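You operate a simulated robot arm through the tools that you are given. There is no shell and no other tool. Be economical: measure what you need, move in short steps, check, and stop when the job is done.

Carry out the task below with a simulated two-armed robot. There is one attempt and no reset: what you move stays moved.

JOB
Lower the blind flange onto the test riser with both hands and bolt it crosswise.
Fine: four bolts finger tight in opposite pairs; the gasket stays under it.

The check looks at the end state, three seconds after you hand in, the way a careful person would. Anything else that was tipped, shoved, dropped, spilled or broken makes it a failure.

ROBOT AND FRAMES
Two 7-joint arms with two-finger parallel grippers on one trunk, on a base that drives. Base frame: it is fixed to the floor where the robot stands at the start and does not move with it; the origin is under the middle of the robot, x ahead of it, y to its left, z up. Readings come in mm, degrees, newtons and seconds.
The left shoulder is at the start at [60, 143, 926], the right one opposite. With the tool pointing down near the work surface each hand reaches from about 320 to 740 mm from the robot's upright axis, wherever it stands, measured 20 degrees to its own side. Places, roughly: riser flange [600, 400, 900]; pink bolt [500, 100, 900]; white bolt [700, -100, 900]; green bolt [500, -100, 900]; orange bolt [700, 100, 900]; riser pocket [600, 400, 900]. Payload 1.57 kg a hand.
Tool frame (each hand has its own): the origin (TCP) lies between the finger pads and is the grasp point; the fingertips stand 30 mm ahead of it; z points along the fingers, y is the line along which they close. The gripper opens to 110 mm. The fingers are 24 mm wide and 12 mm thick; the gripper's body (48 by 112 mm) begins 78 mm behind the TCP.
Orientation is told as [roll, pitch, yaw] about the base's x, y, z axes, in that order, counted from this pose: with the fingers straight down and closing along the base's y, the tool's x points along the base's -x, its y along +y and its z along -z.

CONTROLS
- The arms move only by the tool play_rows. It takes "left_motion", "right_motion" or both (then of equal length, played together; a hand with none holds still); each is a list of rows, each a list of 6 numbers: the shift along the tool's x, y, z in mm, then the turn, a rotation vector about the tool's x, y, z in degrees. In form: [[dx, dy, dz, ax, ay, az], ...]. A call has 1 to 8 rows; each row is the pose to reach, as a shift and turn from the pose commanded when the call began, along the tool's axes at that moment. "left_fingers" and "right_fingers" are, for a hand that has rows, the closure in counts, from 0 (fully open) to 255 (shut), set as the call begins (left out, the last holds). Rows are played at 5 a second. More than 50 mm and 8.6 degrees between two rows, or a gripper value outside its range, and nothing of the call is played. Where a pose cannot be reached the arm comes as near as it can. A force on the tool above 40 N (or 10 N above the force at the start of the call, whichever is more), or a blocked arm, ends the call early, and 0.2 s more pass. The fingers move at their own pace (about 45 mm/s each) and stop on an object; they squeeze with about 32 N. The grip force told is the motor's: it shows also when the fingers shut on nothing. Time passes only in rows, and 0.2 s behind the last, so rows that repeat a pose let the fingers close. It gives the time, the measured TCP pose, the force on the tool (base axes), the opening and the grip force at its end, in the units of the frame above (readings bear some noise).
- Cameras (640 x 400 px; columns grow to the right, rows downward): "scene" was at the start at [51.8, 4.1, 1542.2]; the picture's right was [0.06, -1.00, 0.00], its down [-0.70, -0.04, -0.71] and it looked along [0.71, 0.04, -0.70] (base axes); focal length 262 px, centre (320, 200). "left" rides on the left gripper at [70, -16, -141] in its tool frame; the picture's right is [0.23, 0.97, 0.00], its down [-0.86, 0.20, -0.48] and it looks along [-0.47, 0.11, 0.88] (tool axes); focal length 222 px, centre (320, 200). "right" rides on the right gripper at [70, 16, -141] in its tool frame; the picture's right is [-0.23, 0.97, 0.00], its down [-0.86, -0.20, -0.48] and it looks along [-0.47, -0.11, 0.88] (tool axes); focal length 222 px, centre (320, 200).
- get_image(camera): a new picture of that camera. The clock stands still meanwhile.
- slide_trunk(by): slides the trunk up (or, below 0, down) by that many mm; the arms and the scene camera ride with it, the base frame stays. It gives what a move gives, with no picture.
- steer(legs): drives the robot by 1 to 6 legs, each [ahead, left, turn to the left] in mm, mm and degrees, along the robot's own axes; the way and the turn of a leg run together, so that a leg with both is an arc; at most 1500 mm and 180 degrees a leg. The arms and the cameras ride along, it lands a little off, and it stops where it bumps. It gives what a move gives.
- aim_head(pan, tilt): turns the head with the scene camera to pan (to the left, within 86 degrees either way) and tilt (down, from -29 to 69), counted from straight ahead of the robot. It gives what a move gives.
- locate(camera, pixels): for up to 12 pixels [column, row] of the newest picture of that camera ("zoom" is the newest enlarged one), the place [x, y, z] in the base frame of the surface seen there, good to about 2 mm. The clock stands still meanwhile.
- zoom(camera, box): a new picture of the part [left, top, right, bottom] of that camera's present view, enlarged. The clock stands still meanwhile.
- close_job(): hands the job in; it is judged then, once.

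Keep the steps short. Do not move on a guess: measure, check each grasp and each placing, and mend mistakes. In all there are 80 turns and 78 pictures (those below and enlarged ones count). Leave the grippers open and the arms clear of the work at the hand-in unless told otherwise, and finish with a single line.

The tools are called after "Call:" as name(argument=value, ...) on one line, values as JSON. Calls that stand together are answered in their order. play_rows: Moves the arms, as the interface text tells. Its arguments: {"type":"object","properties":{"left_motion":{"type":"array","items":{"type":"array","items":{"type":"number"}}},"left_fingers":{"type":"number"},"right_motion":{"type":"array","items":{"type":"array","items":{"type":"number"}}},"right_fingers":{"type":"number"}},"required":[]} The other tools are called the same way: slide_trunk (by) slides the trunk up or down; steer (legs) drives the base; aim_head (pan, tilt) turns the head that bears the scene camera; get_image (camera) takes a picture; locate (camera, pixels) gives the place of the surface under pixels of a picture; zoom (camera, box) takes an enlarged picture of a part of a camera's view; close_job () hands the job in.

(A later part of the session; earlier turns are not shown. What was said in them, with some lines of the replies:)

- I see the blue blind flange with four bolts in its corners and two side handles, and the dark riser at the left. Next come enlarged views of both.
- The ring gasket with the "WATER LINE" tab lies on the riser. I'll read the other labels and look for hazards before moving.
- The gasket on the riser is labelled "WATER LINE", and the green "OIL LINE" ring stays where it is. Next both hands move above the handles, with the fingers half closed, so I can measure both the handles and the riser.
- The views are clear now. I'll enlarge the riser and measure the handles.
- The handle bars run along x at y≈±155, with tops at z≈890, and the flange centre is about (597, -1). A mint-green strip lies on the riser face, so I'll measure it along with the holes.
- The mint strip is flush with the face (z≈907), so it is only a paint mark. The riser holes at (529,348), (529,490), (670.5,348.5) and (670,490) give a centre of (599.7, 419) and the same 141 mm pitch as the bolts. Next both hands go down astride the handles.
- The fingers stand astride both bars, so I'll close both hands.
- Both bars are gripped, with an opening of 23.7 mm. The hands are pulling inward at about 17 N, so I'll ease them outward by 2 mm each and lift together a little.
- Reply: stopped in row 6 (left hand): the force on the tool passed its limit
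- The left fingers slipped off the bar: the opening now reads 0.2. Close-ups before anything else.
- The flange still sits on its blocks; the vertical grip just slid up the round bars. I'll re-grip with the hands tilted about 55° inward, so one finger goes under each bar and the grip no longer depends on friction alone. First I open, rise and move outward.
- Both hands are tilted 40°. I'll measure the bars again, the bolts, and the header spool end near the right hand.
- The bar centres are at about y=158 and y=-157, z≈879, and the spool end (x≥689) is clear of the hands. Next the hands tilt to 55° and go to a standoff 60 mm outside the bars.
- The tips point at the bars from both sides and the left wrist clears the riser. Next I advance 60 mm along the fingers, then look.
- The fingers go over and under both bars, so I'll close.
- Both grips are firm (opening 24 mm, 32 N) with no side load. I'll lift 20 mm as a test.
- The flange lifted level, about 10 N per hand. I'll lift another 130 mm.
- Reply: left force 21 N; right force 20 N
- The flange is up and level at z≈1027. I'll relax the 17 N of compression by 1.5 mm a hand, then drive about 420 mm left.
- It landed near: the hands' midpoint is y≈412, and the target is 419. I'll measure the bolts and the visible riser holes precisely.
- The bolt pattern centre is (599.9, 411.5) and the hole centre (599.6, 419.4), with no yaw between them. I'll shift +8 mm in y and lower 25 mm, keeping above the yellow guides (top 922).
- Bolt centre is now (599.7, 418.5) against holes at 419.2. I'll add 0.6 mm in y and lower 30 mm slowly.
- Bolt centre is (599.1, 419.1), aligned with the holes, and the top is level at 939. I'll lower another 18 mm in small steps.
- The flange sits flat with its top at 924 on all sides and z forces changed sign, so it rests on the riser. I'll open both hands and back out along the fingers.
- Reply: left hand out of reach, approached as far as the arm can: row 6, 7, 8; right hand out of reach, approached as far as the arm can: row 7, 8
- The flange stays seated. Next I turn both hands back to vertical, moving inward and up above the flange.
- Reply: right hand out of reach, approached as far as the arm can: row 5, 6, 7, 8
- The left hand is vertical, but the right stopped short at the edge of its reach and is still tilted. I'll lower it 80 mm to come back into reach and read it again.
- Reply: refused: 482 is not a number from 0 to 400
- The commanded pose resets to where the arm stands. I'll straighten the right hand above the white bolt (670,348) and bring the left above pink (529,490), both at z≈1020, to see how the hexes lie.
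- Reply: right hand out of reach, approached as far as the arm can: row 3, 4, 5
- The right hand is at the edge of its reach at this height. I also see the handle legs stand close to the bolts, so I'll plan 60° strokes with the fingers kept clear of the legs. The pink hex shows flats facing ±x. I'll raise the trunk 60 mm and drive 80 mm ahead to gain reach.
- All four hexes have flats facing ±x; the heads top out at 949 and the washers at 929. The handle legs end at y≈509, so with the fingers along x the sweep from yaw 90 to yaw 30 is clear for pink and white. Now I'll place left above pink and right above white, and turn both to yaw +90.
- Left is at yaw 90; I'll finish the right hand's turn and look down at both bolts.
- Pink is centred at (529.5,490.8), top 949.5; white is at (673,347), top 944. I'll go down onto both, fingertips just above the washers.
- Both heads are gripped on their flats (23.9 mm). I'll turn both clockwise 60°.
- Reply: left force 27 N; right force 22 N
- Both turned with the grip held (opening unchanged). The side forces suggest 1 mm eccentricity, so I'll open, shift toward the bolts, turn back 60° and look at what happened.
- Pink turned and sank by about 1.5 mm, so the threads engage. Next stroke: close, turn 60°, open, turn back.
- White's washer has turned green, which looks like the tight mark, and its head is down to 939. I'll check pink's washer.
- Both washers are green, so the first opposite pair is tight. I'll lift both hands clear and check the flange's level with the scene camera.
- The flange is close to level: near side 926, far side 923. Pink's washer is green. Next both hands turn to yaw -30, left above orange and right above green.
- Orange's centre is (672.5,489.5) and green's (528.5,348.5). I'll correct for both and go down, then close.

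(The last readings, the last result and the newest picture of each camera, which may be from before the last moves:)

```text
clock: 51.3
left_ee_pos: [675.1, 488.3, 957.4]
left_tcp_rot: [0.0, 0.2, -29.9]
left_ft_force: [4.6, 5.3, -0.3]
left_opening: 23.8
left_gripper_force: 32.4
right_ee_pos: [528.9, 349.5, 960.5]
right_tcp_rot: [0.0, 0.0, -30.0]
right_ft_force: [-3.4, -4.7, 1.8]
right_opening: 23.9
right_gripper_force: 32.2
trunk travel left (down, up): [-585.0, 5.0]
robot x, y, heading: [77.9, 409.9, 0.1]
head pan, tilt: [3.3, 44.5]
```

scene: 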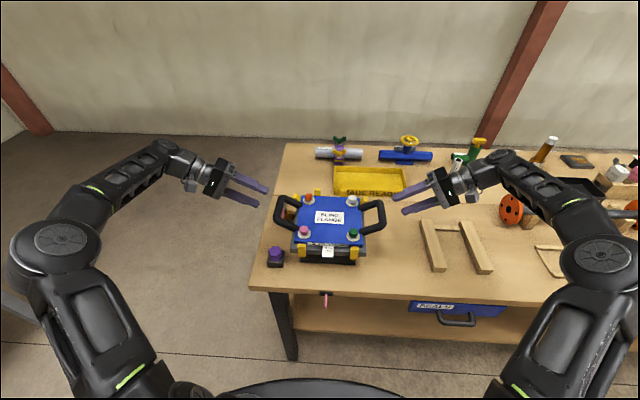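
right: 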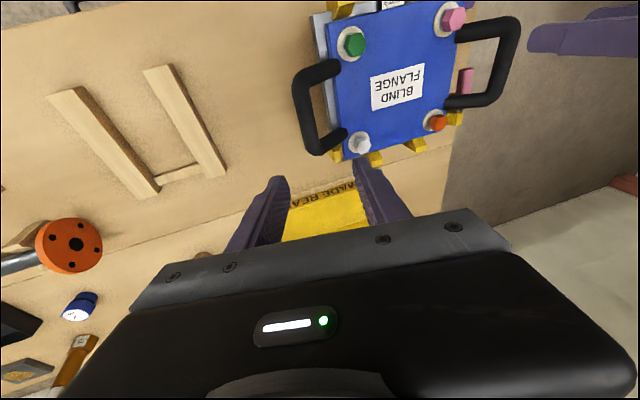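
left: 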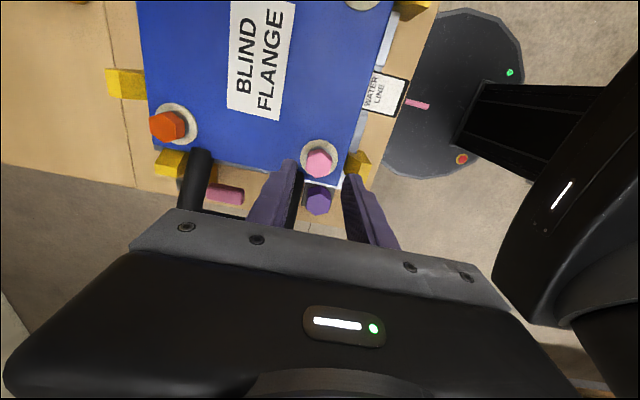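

Both are gripped on flats (23.8/23.9). First 60° stroke clockwise, then open and turn back.

Call:
play_rows(left_motion=[[0, 0, 0, 0, 0, 8], [0, 0, 0, 0, 0, 16], [0, 0, 0, 0, 0, 24], [0, 0, 0, 0, 0, 32], [0, 0, 0, 0, 0, 40], [0, 0, 0, 0, 0, 48], [0, 0, 0, 0, 0, 56], [0, 0, 0, 0, 0, 61]], right_motion=[[0, 0, 0, 0, 0, 8], [0, 0, 0, 0, 0, 16], [0, 0, 0, 0, 0, 24], [0, 0, 0, 0, 0, 32], [0, 0, 0, 0, 0, 40], [0, 0, 0, 0, 0, 48], [0, 0, 0, 0, 0, 56], [0, 0, 0, 0, 0, 61]])

Call:
play_rows(left_motion=[[0, 0, 0, 0, 0, 0], [0, 0, 0, 0, 0, -8.5], [0, 0, 0, 0, 0, -17], [0, 0, 0, 0, 0, -25.5], [0, 0, 0, 0, 0, -34], [0, 0, 0, 0, 0, -42.5], [0, 0, 0, 0, 0, -51], [0, 0, 0, 0, 0, -59.5]], right_motion=[[0, 0, 0, 0, 0, 0], [0, 0, 0, 0, 0, -8.5], [0, 0, 0, 0, 0, -17], [0, 0, 0, 0, 0, -25.5], [0, 0, 0, 0, 0, -34], [0, 0, 0, 0, 0, -42.5], [0, 0, 0, 0, 0, -51], [0, 0, 0, 0, 0, -59.5]], left_fingers=165, right_fingers=165)

```text
clock: 53.1
left_ee_pos: [675.9, 490.4, 958.8]
left_tcp_rot: [0.0, 0.1, -91.1]
left_ft_force: [26.1, 14.7, 0.0]
left_opening: 24.2
left_gripper_force: 31.7
right_ee_pos: [528.0, 348.7, 959.7]
right_tcp_rot: [-0.3, -0.1, -91.1]
right_ft_force: [-21.0, -15.6, 14.3]
right_opening: 23.7
right_gripper_force: 32.1
trunk travel left (down, up): [-585.0, 5.0]
robot x, y, heading: [79.4, 411.7, 0.0]
head pan, tilt: [3.3, 44.5]
```

```text
clock: 54.9
left_ee_pos: [672.5, 488.9, 959.5]
left_tcp_rot: [-0.1, 0.2, -31.3]
left_ft_force: [-0.9, -0.4, 0.0]
left_opening: 38.8
left_gripper_force: 0.0
right_ee_pos: [527.9, 350.1, 961.2]
right_tcp_rot: [0.0, 0.0, -31.3]
right_ft_force: [0.4, 0.0, 0.0]
right_opening: 38.9
right_gripper_force: 0.0
trunk travel left (down, up): [-585.0, 5.0]
robot x, y, heading: [80.7, 411.5, 0.4]
head pan, tilt: [3.3, 44.5]
```

Now the second stroke, with small centring shifts according to the side forces.

Call:
play_rows(left_motion=[[-0.7, 1.4, 0, 0, 0, 0], [-0.7, 1.4, 0, 0, 0, 0], [-0.7, 1.4, 0, 0, 0, 0]], right_motion=[[0.4, -1.2, 0, 0, 0, 0], [0.4, -1.2, 0, 0, 0, 0], [0.4, -1.2, 0, 0, 0, 0]], left_fingers=255, right_fingers=255)

Call:
play_rows(left_motion=[[0, 0, 0.3, 0, 0, 8], [0, 0, 0.5, 0, 0, 16], [0, 0, 0.7, 0, 0, 24], [0, 0, 0.9, 0, 0, 32], [0, 0, 1, 0, 0, 40], [0, 0, 1, 0, 0, 48], [0, 0, 1, 0, 0, 56], [0, 0, 1, 0, 0, 60]], right_motion=[[0, 0, 0.3, 0, 0, 8], [0, 0, 0.5, 0, 0, 16], [0, 0, 0.7, 0, 0, 24], [0, 0, 0.9, 0, 0, 32], [0, 0, 1, 0, 0, 40], [0, 0, 1, 0, 0, 48], [0, 0, 1, 0, 0, 56], [0, 0, 1, 0, 0, 60]])

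Call:
play_rows(left_motion=[[0, 0, 0, 0, 0, 0], [0, 0, 0, 0, 0, -8.5], [0, 0, 0, 0, 0, -17], [0, 0, 0, 0, 0, -25.5], [0, 0, 0, 0, 0, -34], [0, 0, 0, 0, 0, -42.5], [0, 0, 0, 0, 0, -51], [0, 0, 0, 0, 0, -59.5]], right_motion=[[0, 0, 0, 0, 0, 0], [0, 0, 0, 0, 0, -8.5], [0, 0, 0, 0, 0, -17], [0, 0, 0, 0, 0, -25.5], [0, 0, 0, 0, 0, -34], [0, 0, 0, 0, 0, -42.5], [0, 0, 0, 0, 0, -51], [0, 0, 0, 0, 0, -59.5]], left_fingers=165, right_fingers=165)

Call:
zoom(camera="left", box=[240, 110, 400, 210])

Call:
zoom(camera="right", box=[240, 110, 400, 210])

```text
clock: 55.7
left_ee_pos: [674.7, 491.4, 959.1]
left_tcp_rot: [-0.1, 0.2, -31.5]
left_ft_force: [-1.4, -0.1, 4.2]
left_opening: 23.7
left_gripper_force: 32.3
right_ee_pos: [527.7, 349.0, 962.0]
right_tcp_rot: [0.1, -0.1, -31.5]
right_ft_force: [6.5, 7.6, -0.3]
right_opening: 23.8
right_gripper_force: 31.6
trunk travel left (down, up): [-585.0, 5.0]
robot x, y, heading: [80.7, 414.1, -0.0]
head pan, tilt: [3.3, 44.5]
```

```text
clock: 57.5
left_ee_pos: [674.0, 490.7, 958.9]
left_tcp_rot: [0.0, -0.1, -91.6]
left_ft_force: [8.3, 4.2, 6.7]
left_opening: 24.7
left_gripper_force: 32.2
right_ee_pos: [527.8, 350.0, 959.8]
right_tcp_rot: [0.0, -0.1, -91.6]
right_ft_force: [0.5, 2.7, 14.2]
right_opening: 25.0
right_gripper_force: 32.1
trunk travel left (down, up): [-585.0, 5.0]
robot x, y, heading: [77.6, 413.2, 0.2]
head pan, tilt: [3.3, 44.5]
```

```text
clock: 59.3
left_ee_pos: [673.8, 489.3, 957.5]
left_tcp_rot: [-0.1, 0.1, -31.8]
left_ft_force: [0.4, 0.1, 0.5]
left_opening: 39.0
left_gripper_force: 0.0
right_ee_pos: [529.1, 346.7, 959.7]
right_tcp_rot: [0.1, 0.0, -31.8]
right_ft_force: [-0.6, -0.1, -0.9]
right_opening: 38.7
right_gripper_force: 0.0
trunk travel left (down, up): [-585.0, 5.0]
robot x, y, heading: [75.3, 415.1, 0.4]
head pan, tilt: [3.3, 44.5]
```

```text
4.00 times, centred on (320, 160) of left
```

zoom: 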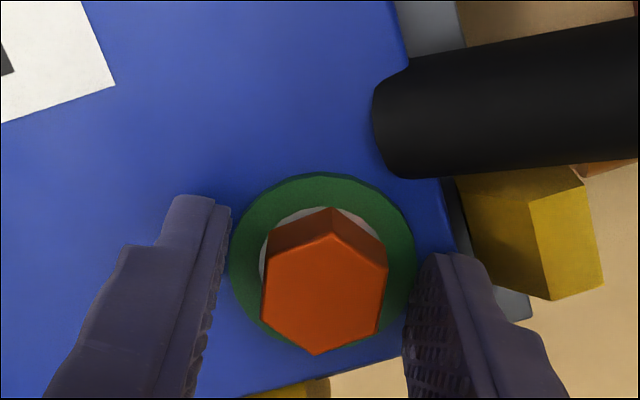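

```text
4.00 times, centred on (320, 160) of right
```

zoom: 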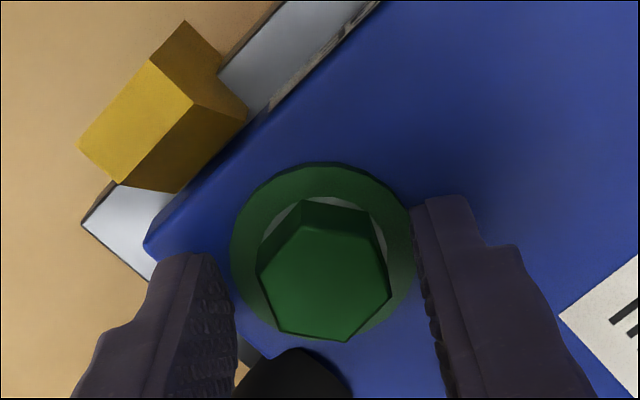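

All washers I see are green, orange and green included. I'll open, lift straight up and move both hands outward, then check the whole.

Call:
play_rows(left_motion=[[0, 0, -25, 0, 0, 0], [0, 0, -55, 0, 0, 0], [0, 0, -85, 0, 0, 0], [36, 1, -85, 0, 0, 0], [72, 2, -85, 0, 0, 0], [108, 3, -85, 0, 0, 0], [144, 4, -85, 0, 0, 0], [180, 6, -85, 0, 0, 0]], right_motion=[[0, 0, -25, 0, 0, 0], [0, 0, -55, 0, 0, 0], [0, 0, -85, 0, 0, 0], [-3, -30, -85, 0, 0, 0], [-6, -60, -85, 0, 0, 0], [-9, -90, -85, 0, 0, 0], [-12, -115, -85, 0, 0, 0], [-12, -134, -85, 0, 0, 0]])

Call:
get_image(camera="scene")

Call:
zoom(camera="scene", box=[270, 190, 410, 300])

Call:
locate(camera="zoom", pixels=[[181, 277], [366, 285], [200, 133], [361, 142], [220, 315], [380, 320], [230, 140], [300, 140], [270, 355]])

```text
clock: 61.1
left_ee_pos: [524.6, 592.6, 1042.4]
left_tcp_rot: [-0.1, 0.0, -31.9]
left_ft_force: [0.4, -0.4, -0.2]
left_opening: 38.8
left_gripper_force: 0.0
right_ee_pos: [465.0, 226.5, 1042.0]
right_tcp_rot: [0.1, -0.2, -32.0]
right_ft_force: [0.9, -0.4, 0.3]
right_opening: 38.7
right_gripper_force: 0.1
trunk travel left (down, up): [-585.0, 5.0]
robot x, y, heading: [82.5, 409.1, -0.2]
head pan, tilt: [3.3, 44.5]
```

```text
10 pictures are left
```

scene: 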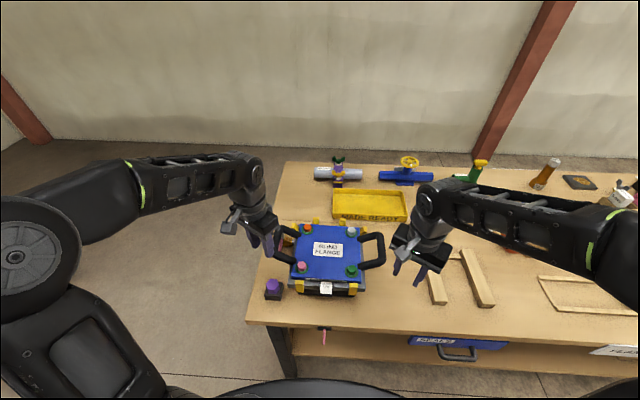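

```text
3.64 times, centred on (340, 245) of scene
```

zoom: 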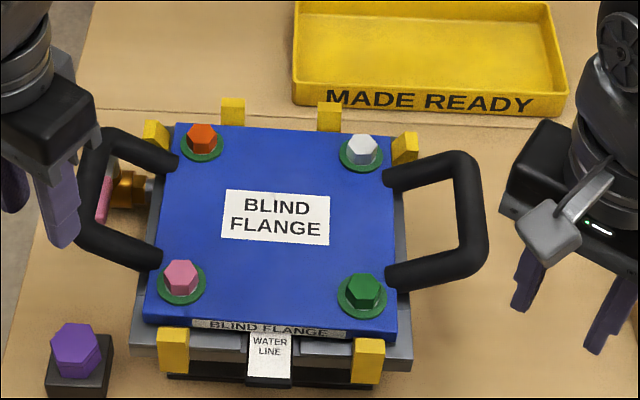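

```text
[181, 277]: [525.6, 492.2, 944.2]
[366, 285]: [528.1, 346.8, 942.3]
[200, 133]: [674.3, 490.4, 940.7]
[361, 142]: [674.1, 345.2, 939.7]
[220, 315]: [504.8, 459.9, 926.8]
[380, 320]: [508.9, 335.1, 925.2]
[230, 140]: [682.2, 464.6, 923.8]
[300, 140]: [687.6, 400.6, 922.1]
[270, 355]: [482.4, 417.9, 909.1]
```

All four washers are green, with heads down about 6 mm. I'll look closely at the front edge and gasket tab for a gap, and open the grippers fully.

Call:
play_rows(left_motion=[[0, 0, -10, 0, 0, 0], [0, 0, -20, 0, 0, 0], [0, 0, -20, 0, 0, 0]], right_motion=[[0, 0, -10, 0, 0, 0], [0, 0, -20, 0, 0, 0], [0, 0, -20, 0, 0, 0]], left_fingers=0, right_fingers=0)

Call:
zoom(camera="scene", box=[295, 268, 370, 302])

Call:
get_image(camera="right")

```text
clock: 61.9
left_ee_pos: [524.7, 591.3, 1063.2]
left_tcp_rot: [-0.1, 0.0, -32.0]
left_ft_force: [0.2, 0.8, 0.1]
left_opening: 108.3
left_gripper_force: 0.1
right_ee_pos: [467.4, 227.5, 1064.2]
right_tcp_rot: [0.2, 0.0, -32.0]
right_ft_force: [0.0, -0.1, 0.8]
right_opening: 108.8
right_gripper_force: 0.8
trunk travel left (down, up): [-585.0, 5.0]
robot x, y, heading: [80.7, 408.2, -0.1]
head pan, tilt: [3.3, 44.5]
```

```text
8.53 times, centred on (332, 285) of scene
```

zoom: 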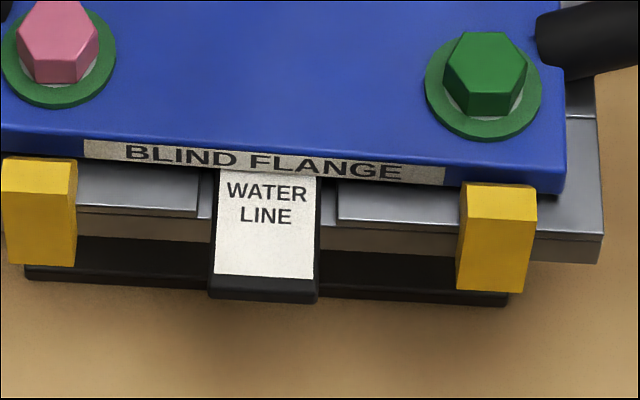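

```text
7 pictures are left
```

right: 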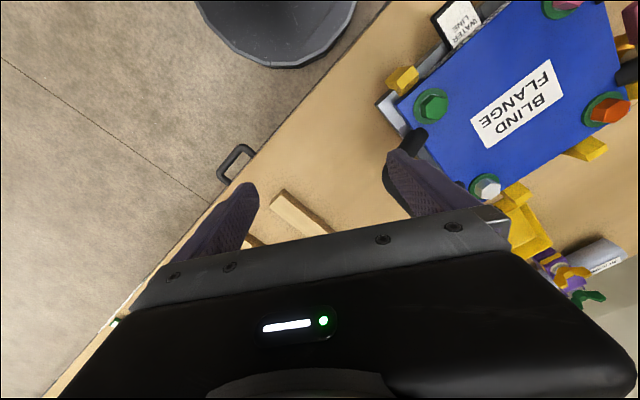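

The gasket tab is in its place under the flange, all four washers are green, and nothing else was disturbed. I'll back the robot away 200 mm so the arms stand clear.

Call:
steer(legs=[[-200, 0, 0]])

Call:
get_image(camera="scene")

```text
clock: 63.5
left_ee_pos: [324.7, 591.0, 1062.6]
left_tcp_rot: [-0.1, 0.0, -32.0]
left_ft_force: [-1.1, 0.0, 0.4]
left_opening: 110.1
left_gripper_force: 0.0
right_ee_pos: [266.3, 228.3, 1065.1]
right_tcp_rot: [0.1, -0.1, -32.0]
right_ft_force: [-0.6, 0.4, 0.6]
right_opening: 110.2
right_gripper_force: 0.1
trunk travel left (down, up): [-585.0, 5.0]
robot x, y, heading: [-116.6, 412.6, 0.2]
head pan, tilt: [3.3, 44.5]
```

```text
6 pictures are left
```

scene: 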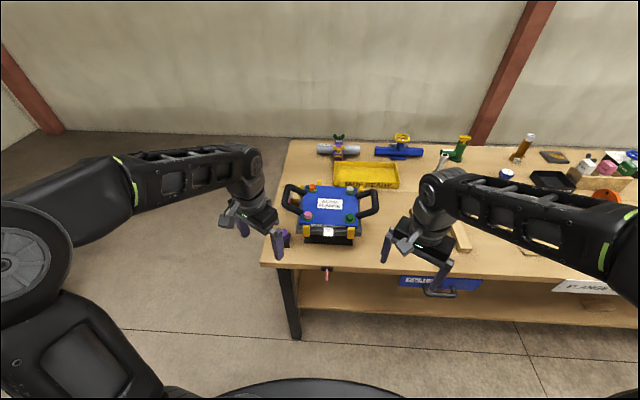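

The arms are clear, the grippers are open and the flange is bolted, so I'll hand in.

Call:
close_job()

```text
The job is handed in.
```

The blind flange is on the test riser over the "WATER LINE" gasket, with all four bolts tightened in opposite pairs (pink/white, then green/orange) and every washer showing green; its near edge reads about 3 mm higher than its far edge.
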